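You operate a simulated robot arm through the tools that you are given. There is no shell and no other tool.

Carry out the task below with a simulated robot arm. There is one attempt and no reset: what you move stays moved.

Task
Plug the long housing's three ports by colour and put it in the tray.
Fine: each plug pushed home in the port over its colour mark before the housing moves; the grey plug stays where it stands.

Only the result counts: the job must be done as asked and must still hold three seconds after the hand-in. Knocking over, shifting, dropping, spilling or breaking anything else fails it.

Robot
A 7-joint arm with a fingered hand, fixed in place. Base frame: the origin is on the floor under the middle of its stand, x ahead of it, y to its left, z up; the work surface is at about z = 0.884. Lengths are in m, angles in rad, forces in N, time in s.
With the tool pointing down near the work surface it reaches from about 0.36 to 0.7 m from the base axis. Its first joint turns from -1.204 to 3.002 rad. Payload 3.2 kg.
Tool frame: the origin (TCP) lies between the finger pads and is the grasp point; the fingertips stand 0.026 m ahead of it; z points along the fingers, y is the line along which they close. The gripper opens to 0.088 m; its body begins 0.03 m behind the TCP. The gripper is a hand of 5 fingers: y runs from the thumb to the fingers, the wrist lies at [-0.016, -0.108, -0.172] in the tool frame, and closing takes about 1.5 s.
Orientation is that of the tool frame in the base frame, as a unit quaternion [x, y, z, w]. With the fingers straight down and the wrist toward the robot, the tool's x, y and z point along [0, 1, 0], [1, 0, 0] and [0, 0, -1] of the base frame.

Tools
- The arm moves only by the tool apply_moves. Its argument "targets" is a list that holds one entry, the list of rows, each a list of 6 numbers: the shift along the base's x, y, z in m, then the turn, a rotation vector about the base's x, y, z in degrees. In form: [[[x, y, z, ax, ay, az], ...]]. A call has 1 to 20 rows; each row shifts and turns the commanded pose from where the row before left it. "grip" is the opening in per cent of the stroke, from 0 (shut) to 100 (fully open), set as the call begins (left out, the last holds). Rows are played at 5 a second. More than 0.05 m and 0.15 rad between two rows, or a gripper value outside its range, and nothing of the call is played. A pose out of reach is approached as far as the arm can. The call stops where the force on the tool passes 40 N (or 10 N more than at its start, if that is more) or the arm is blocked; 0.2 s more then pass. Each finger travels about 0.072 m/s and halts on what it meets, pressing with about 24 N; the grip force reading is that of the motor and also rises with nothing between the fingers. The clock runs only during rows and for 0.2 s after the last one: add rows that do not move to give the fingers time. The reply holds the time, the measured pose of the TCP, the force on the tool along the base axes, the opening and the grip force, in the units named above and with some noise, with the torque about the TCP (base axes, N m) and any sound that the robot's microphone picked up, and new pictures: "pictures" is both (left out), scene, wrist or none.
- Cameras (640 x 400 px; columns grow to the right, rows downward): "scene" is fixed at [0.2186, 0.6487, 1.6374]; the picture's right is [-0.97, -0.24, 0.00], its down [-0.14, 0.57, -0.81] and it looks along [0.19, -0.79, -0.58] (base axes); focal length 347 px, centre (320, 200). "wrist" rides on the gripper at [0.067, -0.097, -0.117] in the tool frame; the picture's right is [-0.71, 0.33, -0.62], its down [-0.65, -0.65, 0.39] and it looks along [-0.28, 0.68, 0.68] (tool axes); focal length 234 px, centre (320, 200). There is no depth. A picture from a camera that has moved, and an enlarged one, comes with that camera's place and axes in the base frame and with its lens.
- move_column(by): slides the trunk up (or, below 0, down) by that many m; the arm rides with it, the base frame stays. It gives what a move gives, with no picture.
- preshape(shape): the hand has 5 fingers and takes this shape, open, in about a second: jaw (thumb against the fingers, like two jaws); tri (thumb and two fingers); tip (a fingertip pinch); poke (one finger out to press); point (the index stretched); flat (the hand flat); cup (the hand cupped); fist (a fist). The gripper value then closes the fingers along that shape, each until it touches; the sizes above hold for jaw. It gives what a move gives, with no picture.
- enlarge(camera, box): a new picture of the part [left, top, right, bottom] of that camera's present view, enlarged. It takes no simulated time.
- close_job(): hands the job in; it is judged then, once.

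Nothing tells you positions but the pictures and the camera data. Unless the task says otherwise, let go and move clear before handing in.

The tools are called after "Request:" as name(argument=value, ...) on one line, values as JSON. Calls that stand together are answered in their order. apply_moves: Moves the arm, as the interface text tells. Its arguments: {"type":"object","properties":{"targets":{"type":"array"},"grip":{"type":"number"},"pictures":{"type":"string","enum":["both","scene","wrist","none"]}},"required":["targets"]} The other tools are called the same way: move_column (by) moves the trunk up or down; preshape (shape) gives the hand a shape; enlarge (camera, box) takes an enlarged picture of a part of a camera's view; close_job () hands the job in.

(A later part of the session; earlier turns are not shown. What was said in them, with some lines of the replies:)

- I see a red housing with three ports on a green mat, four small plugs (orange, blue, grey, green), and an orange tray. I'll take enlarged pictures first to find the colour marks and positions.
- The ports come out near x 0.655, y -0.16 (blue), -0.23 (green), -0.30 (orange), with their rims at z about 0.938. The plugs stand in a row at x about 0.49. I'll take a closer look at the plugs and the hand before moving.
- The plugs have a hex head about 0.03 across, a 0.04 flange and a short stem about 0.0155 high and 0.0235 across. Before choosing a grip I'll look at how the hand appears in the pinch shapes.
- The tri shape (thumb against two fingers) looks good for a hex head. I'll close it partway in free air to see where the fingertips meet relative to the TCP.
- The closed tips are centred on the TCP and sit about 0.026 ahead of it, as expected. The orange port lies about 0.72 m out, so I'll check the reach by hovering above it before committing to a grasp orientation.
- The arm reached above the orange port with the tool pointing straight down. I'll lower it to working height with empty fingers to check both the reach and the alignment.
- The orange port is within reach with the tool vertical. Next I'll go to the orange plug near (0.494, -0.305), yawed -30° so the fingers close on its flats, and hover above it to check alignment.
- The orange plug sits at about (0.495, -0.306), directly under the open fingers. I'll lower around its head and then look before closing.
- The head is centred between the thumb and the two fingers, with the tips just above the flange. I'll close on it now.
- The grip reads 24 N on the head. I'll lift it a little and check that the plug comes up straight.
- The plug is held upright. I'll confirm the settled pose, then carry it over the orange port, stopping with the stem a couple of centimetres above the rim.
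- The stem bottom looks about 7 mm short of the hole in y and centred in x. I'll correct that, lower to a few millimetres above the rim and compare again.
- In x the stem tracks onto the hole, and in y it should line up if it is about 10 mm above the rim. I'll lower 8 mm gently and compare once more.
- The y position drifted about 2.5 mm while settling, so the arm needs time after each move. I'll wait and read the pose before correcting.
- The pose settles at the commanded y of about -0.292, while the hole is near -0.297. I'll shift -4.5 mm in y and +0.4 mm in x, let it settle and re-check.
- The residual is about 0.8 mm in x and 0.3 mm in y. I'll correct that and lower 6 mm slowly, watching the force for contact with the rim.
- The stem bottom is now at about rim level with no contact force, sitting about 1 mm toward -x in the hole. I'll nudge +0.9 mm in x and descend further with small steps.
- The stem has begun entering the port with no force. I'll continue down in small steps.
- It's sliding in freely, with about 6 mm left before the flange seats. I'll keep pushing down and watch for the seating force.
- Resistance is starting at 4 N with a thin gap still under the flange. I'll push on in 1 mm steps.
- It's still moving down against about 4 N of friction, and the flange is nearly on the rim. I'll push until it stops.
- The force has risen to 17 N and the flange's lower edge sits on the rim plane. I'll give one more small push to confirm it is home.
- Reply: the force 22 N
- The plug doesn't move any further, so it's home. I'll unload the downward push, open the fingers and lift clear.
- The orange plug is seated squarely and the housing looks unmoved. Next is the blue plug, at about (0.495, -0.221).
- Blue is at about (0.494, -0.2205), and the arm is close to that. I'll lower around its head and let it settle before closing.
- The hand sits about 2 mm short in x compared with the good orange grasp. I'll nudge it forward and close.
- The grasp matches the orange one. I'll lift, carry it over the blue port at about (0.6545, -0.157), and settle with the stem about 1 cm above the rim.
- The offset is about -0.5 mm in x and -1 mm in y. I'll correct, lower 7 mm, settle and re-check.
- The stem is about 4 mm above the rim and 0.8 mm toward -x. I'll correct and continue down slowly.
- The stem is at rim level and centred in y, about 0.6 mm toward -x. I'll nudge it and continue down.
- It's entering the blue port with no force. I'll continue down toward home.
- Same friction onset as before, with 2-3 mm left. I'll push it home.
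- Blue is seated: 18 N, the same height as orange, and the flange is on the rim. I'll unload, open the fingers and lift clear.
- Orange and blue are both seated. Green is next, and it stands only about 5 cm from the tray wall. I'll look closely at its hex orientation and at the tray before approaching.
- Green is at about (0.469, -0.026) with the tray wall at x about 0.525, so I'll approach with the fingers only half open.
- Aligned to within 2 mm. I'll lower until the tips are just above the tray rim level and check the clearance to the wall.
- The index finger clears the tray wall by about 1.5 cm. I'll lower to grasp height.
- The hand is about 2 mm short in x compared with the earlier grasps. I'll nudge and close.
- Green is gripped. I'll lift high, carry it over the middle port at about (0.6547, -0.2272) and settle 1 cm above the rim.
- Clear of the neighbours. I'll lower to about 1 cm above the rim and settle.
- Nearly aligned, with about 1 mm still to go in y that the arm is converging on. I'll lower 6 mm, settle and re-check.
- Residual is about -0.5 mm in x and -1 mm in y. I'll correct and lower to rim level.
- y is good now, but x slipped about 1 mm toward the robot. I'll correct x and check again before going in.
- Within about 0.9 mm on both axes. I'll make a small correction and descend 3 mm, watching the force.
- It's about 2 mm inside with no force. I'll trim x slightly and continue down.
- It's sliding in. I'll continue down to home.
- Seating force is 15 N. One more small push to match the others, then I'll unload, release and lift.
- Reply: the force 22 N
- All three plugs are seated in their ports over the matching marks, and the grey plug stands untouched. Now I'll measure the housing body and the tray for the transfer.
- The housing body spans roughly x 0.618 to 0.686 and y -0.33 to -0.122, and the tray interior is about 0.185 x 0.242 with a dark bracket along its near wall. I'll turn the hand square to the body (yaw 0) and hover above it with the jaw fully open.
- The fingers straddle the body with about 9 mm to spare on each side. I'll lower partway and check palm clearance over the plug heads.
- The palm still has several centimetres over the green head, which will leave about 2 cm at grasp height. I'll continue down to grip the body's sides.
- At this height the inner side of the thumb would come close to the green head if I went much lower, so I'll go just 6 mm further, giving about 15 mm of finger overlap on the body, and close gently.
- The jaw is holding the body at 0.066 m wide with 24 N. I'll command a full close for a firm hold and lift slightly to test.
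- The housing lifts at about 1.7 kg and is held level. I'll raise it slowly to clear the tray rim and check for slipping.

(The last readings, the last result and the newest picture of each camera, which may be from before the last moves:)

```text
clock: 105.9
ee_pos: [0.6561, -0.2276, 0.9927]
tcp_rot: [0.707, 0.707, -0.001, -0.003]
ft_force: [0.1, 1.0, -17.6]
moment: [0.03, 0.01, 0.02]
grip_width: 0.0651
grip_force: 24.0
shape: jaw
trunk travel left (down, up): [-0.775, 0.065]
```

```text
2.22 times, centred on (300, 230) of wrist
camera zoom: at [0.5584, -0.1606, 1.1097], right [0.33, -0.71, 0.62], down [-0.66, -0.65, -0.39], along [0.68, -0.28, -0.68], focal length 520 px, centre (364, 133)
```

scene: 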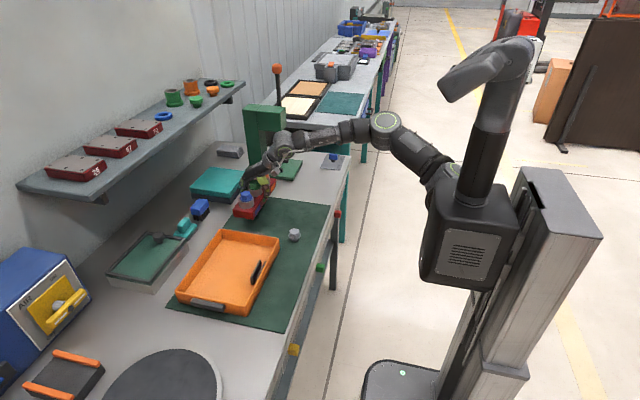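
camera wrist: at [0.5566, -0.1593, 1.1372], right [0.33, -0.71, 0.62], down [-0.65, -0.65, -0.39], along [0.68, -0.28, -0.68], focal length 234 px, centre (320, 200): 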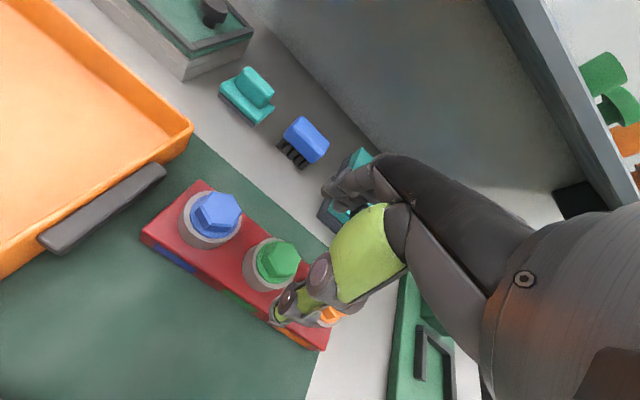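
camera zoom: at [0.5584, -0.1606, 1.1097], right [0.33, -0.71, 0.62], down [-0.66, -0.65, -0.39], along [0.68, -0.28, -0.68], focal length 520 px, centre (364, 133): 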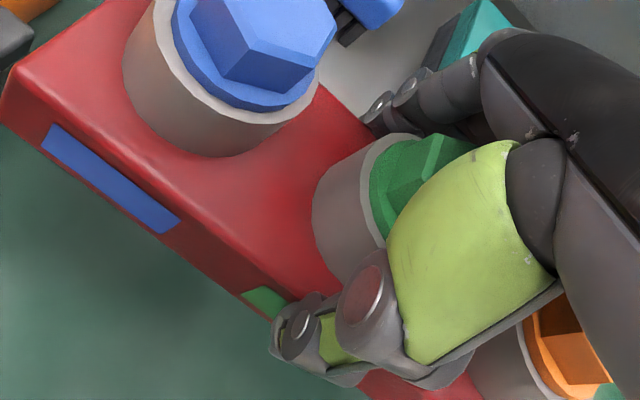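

Held steady with no slip. I'll carry it slowly along +y over the tray, aiming for its centre at about (0.64, 0.037), clear of the bracket on the near side.

Request:
apply_moves(targets=[[[-0.0011, 0.012, 0, 0, 0, 0], [-0.0011, 0.024, 0, 0, 0, 0], [-0.0011, 0.024, 0, 0, 0, 0], [-0.0011, 0.024, 0, 0, 0, 0], [-0.0011, 0.024, 0, 0, 0, 0], [-0.0011, 0.024, 0, 0, 0, 0], [-0.0011, 0.024, 0, 0, 0, 0], [-0.0011, 0.024, 0, 0, 0, 0], [-0.0011, 0.024, 0, 0, 0, 0], [-0.0011, 0.024, 0, 0, 0, 0], [-0.0011, 0.024, 0, 0, 0, 0], [0, 0.012, 0, 0, 0, 0], [0, 0, 0, 0, 0, 0], [0, 0, 0, 0, 0, 0], [0, 0, 0, 0, 0, 0], [0, 0, 0, 0, 0, 0], [0, 0, 0, 0, 0, 0]]], pictures="both")

Request:
enlarge(camera="scene", box=[160, 190, 300, 325])

Request:
enlarge(camera="wrist", box=[140, 120, 400, 320])

```text
clock: 109.5
ee_pos: [0.6415, 0.038, 0.9902]
tcp_rot: [0.707, 0.707, -0.002, -0.001]
ft_force: [0.5, 0.4, -18.8]
moment: [0.08, 0.0, -0.03]
grip_width: 0.0655
grip_force: 24.1
shape: jaw
trunk travel left (down, up): [-0.775, 0.065]
camera wrist: at [0.5464, 0.1048, 1.1071], right [0.33, -0.71, 0.62], down [-0.66, -0.65, -0.39], along [0.68, -0.28, -0.68], focal length 234 px, centre (320, 200)
```

scene: 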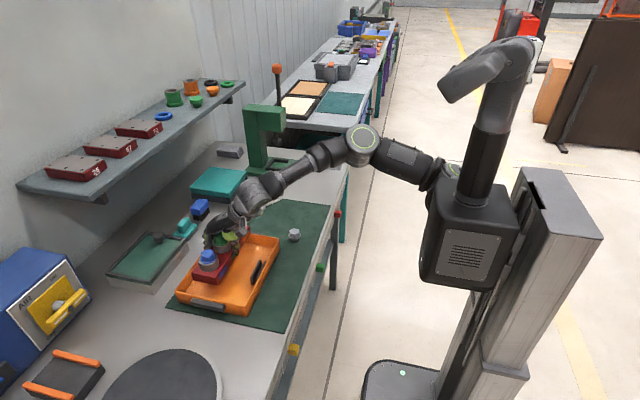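
wrist: 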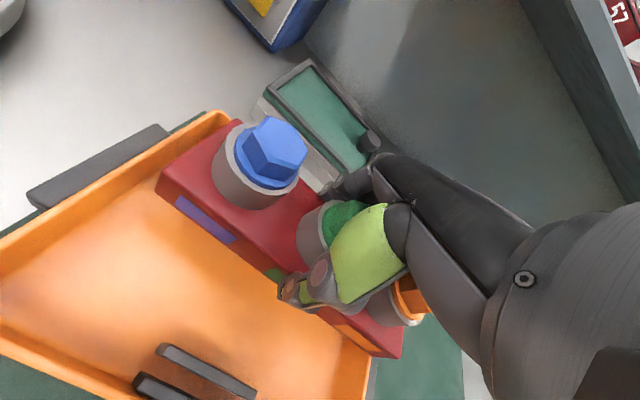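

```text
2.96 times, centred on (230, 258) of scene
camera zoom: at [0.2186, 0.6487, 1.6374], right [-0.97, -0.24, 0.0], down [-0.14, 0.57, -0.81], along [0.19, -0.79, -0.58], focal length 1027 px, centre (587, 30)
```

zoom: 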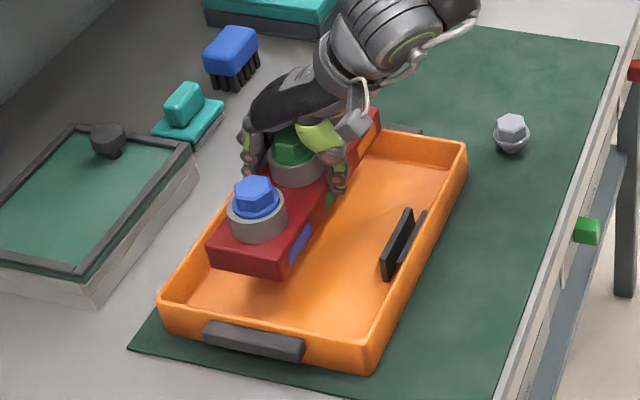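

```text
2.00 times, centred on (270, 220) of wrist
camera zoom: at [0.5464, 0.1048, 1.1071], right [0.33, -0.71, 0.62], down [-0.66, -0.65, -0.39], along [0.68, -0.28, -0.68], focal length 468 px, centre (420, 160)
```

zoom: 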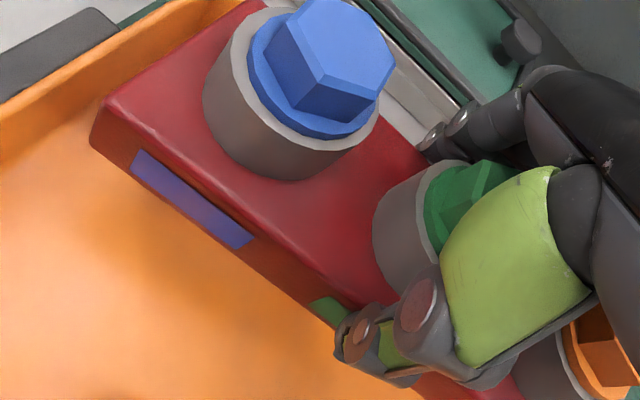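

The housing is centred over the tray with about 16 mm to spare at each end. I'll shift 8 mm toward the robot for finger room on the far side, then lower partway.

Request:
apply_moves(targets=[[[-0.004, 0, 0, 0, 0, 0], [-0.004, 0, 0, 0, 0, 0], [0, 0, 0, 0, 0, 0], [0, 0, -0.008, 0, 0, 0], [0, 0, -0.008, 0, 0, 0], [0, 0, -0.008, 0, 0, 0], [0, 0, -0.006, 0, 0, 0], [0, 0, 0, 0, 0, 0], [0, 0, 0, 0, 0, 0], [0, 0, 0, 0, 0, 0], [0, 0, 0, 0, 0, 0]]], pictures="none")

Request:
enlarge(camera="scene", box=[170, 210, 290, 320])

Request:
enlarge(camera="wrist", box=[0, 80, 480, 400])

```text
clock: 111.9
ee_pos: [0.6356, 0.0379, 0.9601]
tcp_rot: [0.707, 0.707, -0.001, -0.001]
ft_force: [1.0, -0.3, -17.1]
moment: [0.07, 0.0, -0.01]
grip_width: 0.0655
grip_force: 23.3
shape: jaw
trunk travel left (down, up): [-0.775, 0.065]
```

```text
3.64 times, centred on (230, 265) of scene
camera zoom: at [0.2186, 0.6487, 1.6374], right [-0.97, -0.24, 0.0], down [-0.14, 0.57, -0.81], along [0.19, -0.79, -0.58], focal length 1261 px, centre (647, -36)
```

zoom: 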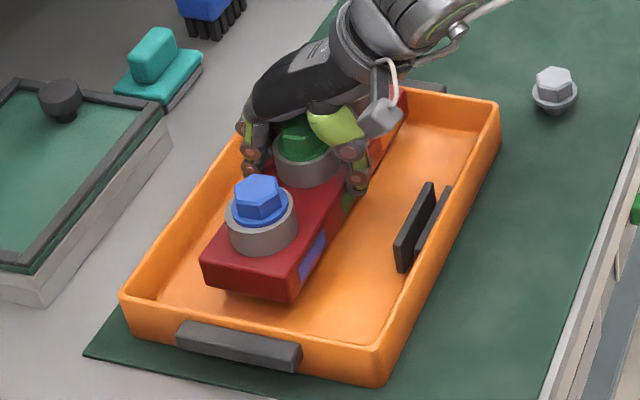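

```text
1.25 times, centred on (240, 240) of wrist
camera zoom: at [0.5384, 0.1043, 1.0772], right [0.33, -0.71, 0.62], down [-0.66, -0.65, -0.39], along [0.68, -0.28, -0.68], focal length 293 px, centre (420, 150)
```

zoom: 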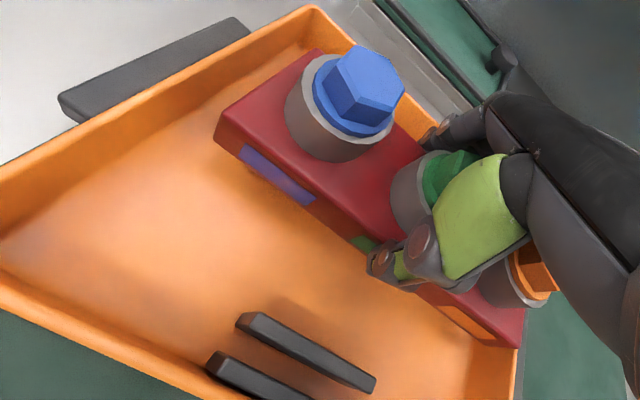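

Clearances are good on all sides. I'll lower further until the floor starts taking the weight.

Request:
apply_moves(targets=[[[0, 0, -0.007, 0, 0, 0], [0, 0, -0.007, 0, 0, 0], [0, 0, -0.006, 0, 0, 0], [0, 0, -0.004, 0, 0, 0], [0, 0, 0, 0, 0, 0], [0, 0, 0, 0, 0, 0], [0, 0, 0, 0, 0, 0]]], pictures="none")

Request:
enlarge(camera="scene", box=[190, 220, 270, 300])

```text
clock: 113.5
ee_pos: [0.6344, 0.0379, 0.9368]
tcp_rot: [0.707, 0.707, -0.001, -0.002]
ft_force: [-0.2, -0.6, -17.5]
moment: [0.07, 0.01, -0.01]
grip_width: 0.0652
grip_force: 24.1
shape: jaw
trunk travel left (down, up): [-0.775, 0.065]
```

```text
5.00 times, centred on (230, 260) of scene
camera zoom: at [0.2186, 0.6487, 1.6374], right [-0.97, -0.24, 0.0], down [-0.14, 0.57, -0.81], along [0.19, -0.79, -0.58], focal length 1734 px, centre (770, -100)
```

zoom: 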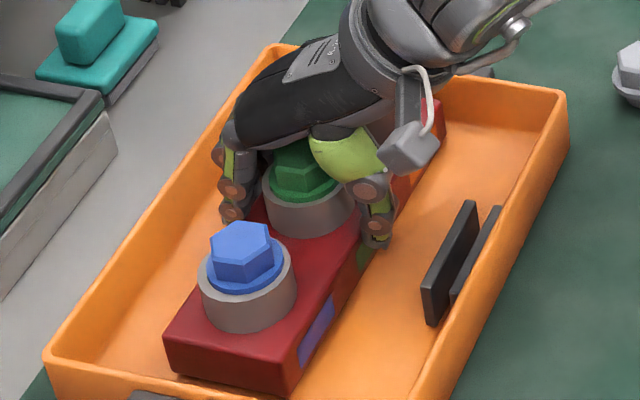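

The housing is inside the tray, roughly a centimetre above the floor. I'll lower in 2 mm steps until the weight comes off.

Request:
apply_moves(targets=[[[0, 0, -0.002, 0, 0, 0], [0, 0, -0.002, 0, 0, 0], [0, 0, -0.002, 0, 0, 0], [0, 0, 0, 0, 0, 0], [0, 0, 0, 0, 0, 0]]], pictures="none")

Request:
apply_moves(targets=[[[0, 0, -0.001, 0, 0, 0], [0, 0, -0.001, 0, 0, 0], [0, 0, -0.001, 0, 0, 0], [0, 0, 0, 0, 0, 0], [0, 0, 0, 0, 0, 0]]], pictures="none")

```text
clock: 114.7
ee_pos: [0.6347, 0.0376, 0.9312]
tcp_rot: [0.707, 0.707, -0.001, -0.001]
ft_force: [0.7, 0.1, -15.4]
moment: [0.02, -0.01, -0.01]
grip_width: 0.0655
grip_force: 23.5
shape: jaw
trunk travel left (down, up): [-0.775, 0.065]
```

```text
clock: 115.9
ee_pos: [0.6329, 0.0385, 0.9308]
tcp_rot: [0.707, 0.707, 0.001, 0.0]
ft_force: [3.1, 0.9, -1.8]
moment: [0.02, -0.03, 0.02]
grip_width: 0.0655
grip_force: 24.4
shape: jaw
trunk travel left (down, up): [-0.775, 0.065]
```

The floor now carries the weight, with only about 2 N left on the tool. I'll open the jaw just enough to release and check.

Request:
apply_moves(targets=[[[0, 0, -0.0005, 0, 0, 0], [0, 0, 0, 0, 0, 0], [0, 0, 0, 0, 0, 0]]], pictures="none")

Request:
apply_moves(targets=[[[0, 0, 0, 0, 0, 0], [0, 0, 0, 0, 0, 0], [0, 0, 0, 0, 0, 0], [0, 0, 0, 0, 0, 0]]], grip=90, pictures="none")

Request:
enlarge(camera="scene", box=[190, 220, 270, 300])

Request:
enlarge(camera="wrist", box=[200, 120, 420, 340])

```text
clock: 116.7
ee_pos: [0.6345, 0.0364, 0.9306]
tcp_rot: [0.707, 0.707, 0.0, 0.0]
ft_force: [3.7, 1.3, 3.0]
moment: [0.02, -0.08, -0.02]
grip_width: 0.0656
grip_force: 23.5
shape: jaw
trunk travel left (down, up): [-0.775, 0.065]
```

```text
clock: 117.7
ee_pos: [0.6328, 0.0374, 0.9292]
tcp_rot: [0.707, 0.707, 0.0, 0.0]
ft_force: [1.2, -0.2, 0.5]
moment: [0.04, 0.0, 0.0]
grip_width: 0.0793
grip_force: 0.0
shape: jaw
trunk travel left (down, up): [-0.775, 0.065]
```

```text
5.00 times, centred on (230, 260) of scene
camera zoom: at [0.2186, 0.6487, 1.6374], right [-0.97, -0.24, 0.0], down [-0.14, 0.57, -0.81], along [0.19, -0.79, -0.58], focal length 1734 px, centre (770, -100)
```

zoom: 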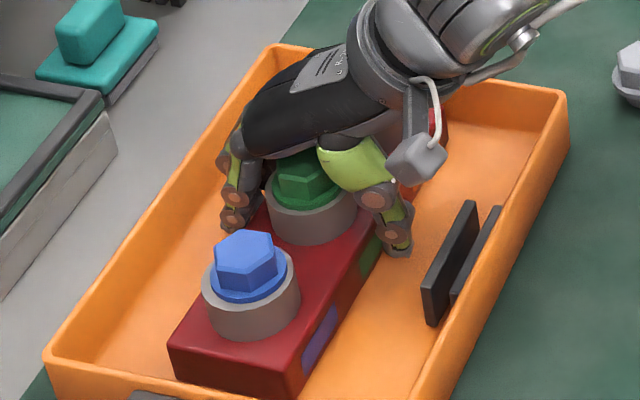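

```text
1.82 times, centred on (310, 230) of wrist
camera zoom: at [0.5354, 0.1038, 1.047], right [0.33, -0.71, 0.62], down [-0.65, -0.65, -0.39], along [0.68, -0.28, -0.68], focal length 426 px, centre (338, 146)
```

zoom: 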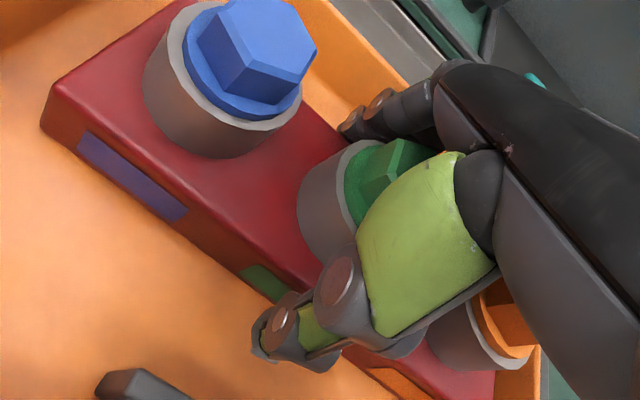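

Released, and the housing is resting on the tray floor. I'll open fully, as there is room, and lift straight up.

Request:
apply_moves(targets=[[[0.0015, 0, 0, 0, 0, 0], [0, 0, 0, 0, 0, 0], [0, 0, 0, 0, 0, 0], [0, 0, 0, 0, 0, 0]]], grip=99, pictures="none")

Request:
apply_moves(targets=[[[0, 0, 0.005, 0, 0, 0], [0, 0, 0.01, 0, 0, 0], [0, 0, 0.02, 0, 0, 0], [0, 0, 0.03, 0, 0, 0], [0, 0, 0.04, 0, 0, 0], [0, 0, 0.04, 0, 0, 0], [0, 0, 0.04, 0, 0, 0], [0, 0, 0, 0, 0, 0]]], pictures="both")

Request:
enlarge(camera="scene", box=[170, 210, 290, 320])

```text
clock: 118.7
ee_pos: [0.6334, 0.0376, 0.9314]
tcp_rot: [0.707, 0.707, 0.0, 0.0]
ft_force: [-0.2, -0.8, 0.5]
moment: [0.0, -0.03, 0.01]
grip_width: 0.0869
grip_force: 0.0
shape: jaw
trunk travel left (down, up): [-0.775, 0.065]
```

```text
clock: 120.5
ee_pos: [0.6364, 0.0365, 1.1144]
tcp_rot: [0.708, 0.707, 0.001, 0.0]
ft_force: [-0.7, -0.3, 0.0]
moment: [0.01, -0.04, -0.02]
grip_width: 0.0872
grip_force: 0.1
shape: jaw
trunk travel left (down, up): [-0.775, 0.065]
camera wrist: at [0.5394, 0.1029, 1.2311], right [0.33, -0.71, 0.62], down [-0.65, -0.65, -0.39], along [0.68, -0.28, -0.68], focal length 234 px, centre (320, 200)
```

scene: 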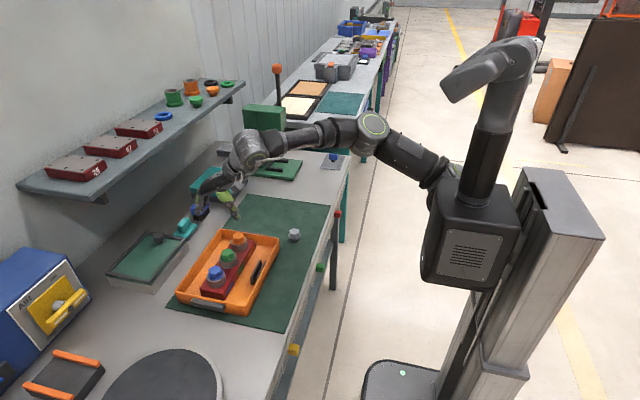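
wrist: 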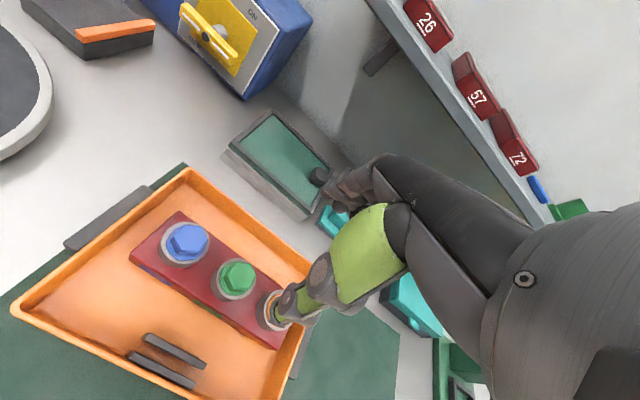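

```text
3.64 times, centred on (230, 265) of scene
camera zoom: at [0.2186, 0.6487, 1.6374], right [-0.97, -0.24, 0.0], down [-0.14, 0.57, -0.81], along [0.19, -0.79, -0.58], focal length 1261 px, centre (647, -36)
```

zoom: 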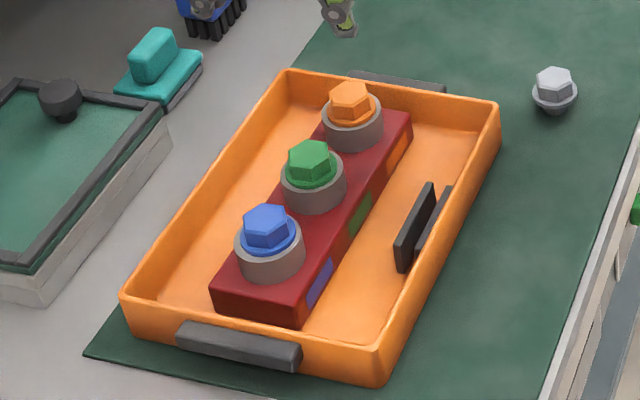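

The housing lies flat in the tray, the tray hasn't moved and the grey plug still stands. I'll check the plugs closely before handing in.

Request:
enlarge(camera="scene", box=[210, 225, 260, 275])

Request:
enlarge(camera="scene", box=[275, 195, 335, 275])

```text
8.00 times, centred on (235, 250) of scene
camera zoom: at [0.2186, 0.6487, 1.6374], right [-0.97, -0.24, 0.0], down [-0.14, 0.57, -0.81], along [0.19, -0.79, -0.58], focal length 2774 px, centre (1000, -200)
```

zoom: 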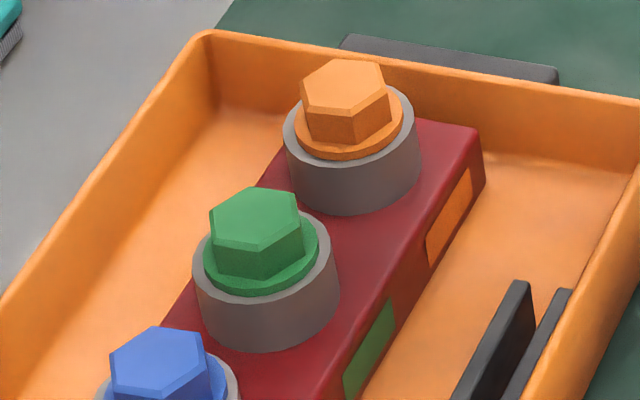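

```text
5.00 times, centred on (305, 235) of scene
camera zoom: at [0.2186, 0.6487, 1.6374], right [-0.97, -0.24, 0.0], down [-0.14, 0.57, -0.81], along [0.19, -0.79, -0.58], focal length 1734 px, centre (395, 25)
```

zoom: 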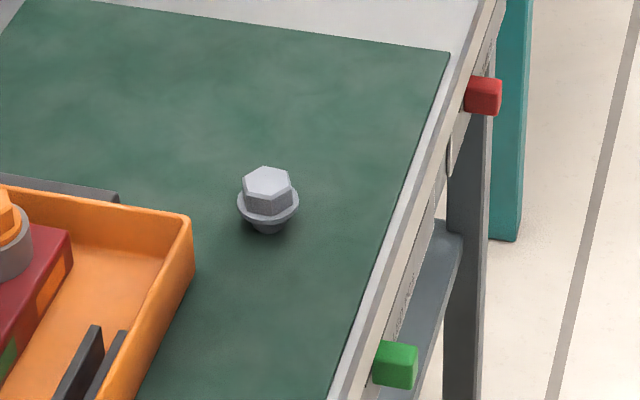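

All three plugs are seated over their matching marks and the housing lies flat in the tray. The grey plug hasn't moved and the hand is clear, so I'm handing in.

Request:
close_job()

```text
The job is handed in.
```

The job is done and handed in. The orange, blue and green plugs are each in the port over their own colour mark, and the housing lies flat in the tray.

- **Plugs:** Each was pushed down until its flange sat on the port rim and it stopped moving, at about 18–21 N. All three were home before the housing was lifted, and they still looked seated after it was set down.
- **Grey plug:** It still stands where it was.
- **Tray:** It did not shift. The housing sits clear of the walls and of the dark bracket inside.
- **Hand:** It is open and lifted well clear.

I have not seen the judged result, only that the hand-in was accepted.
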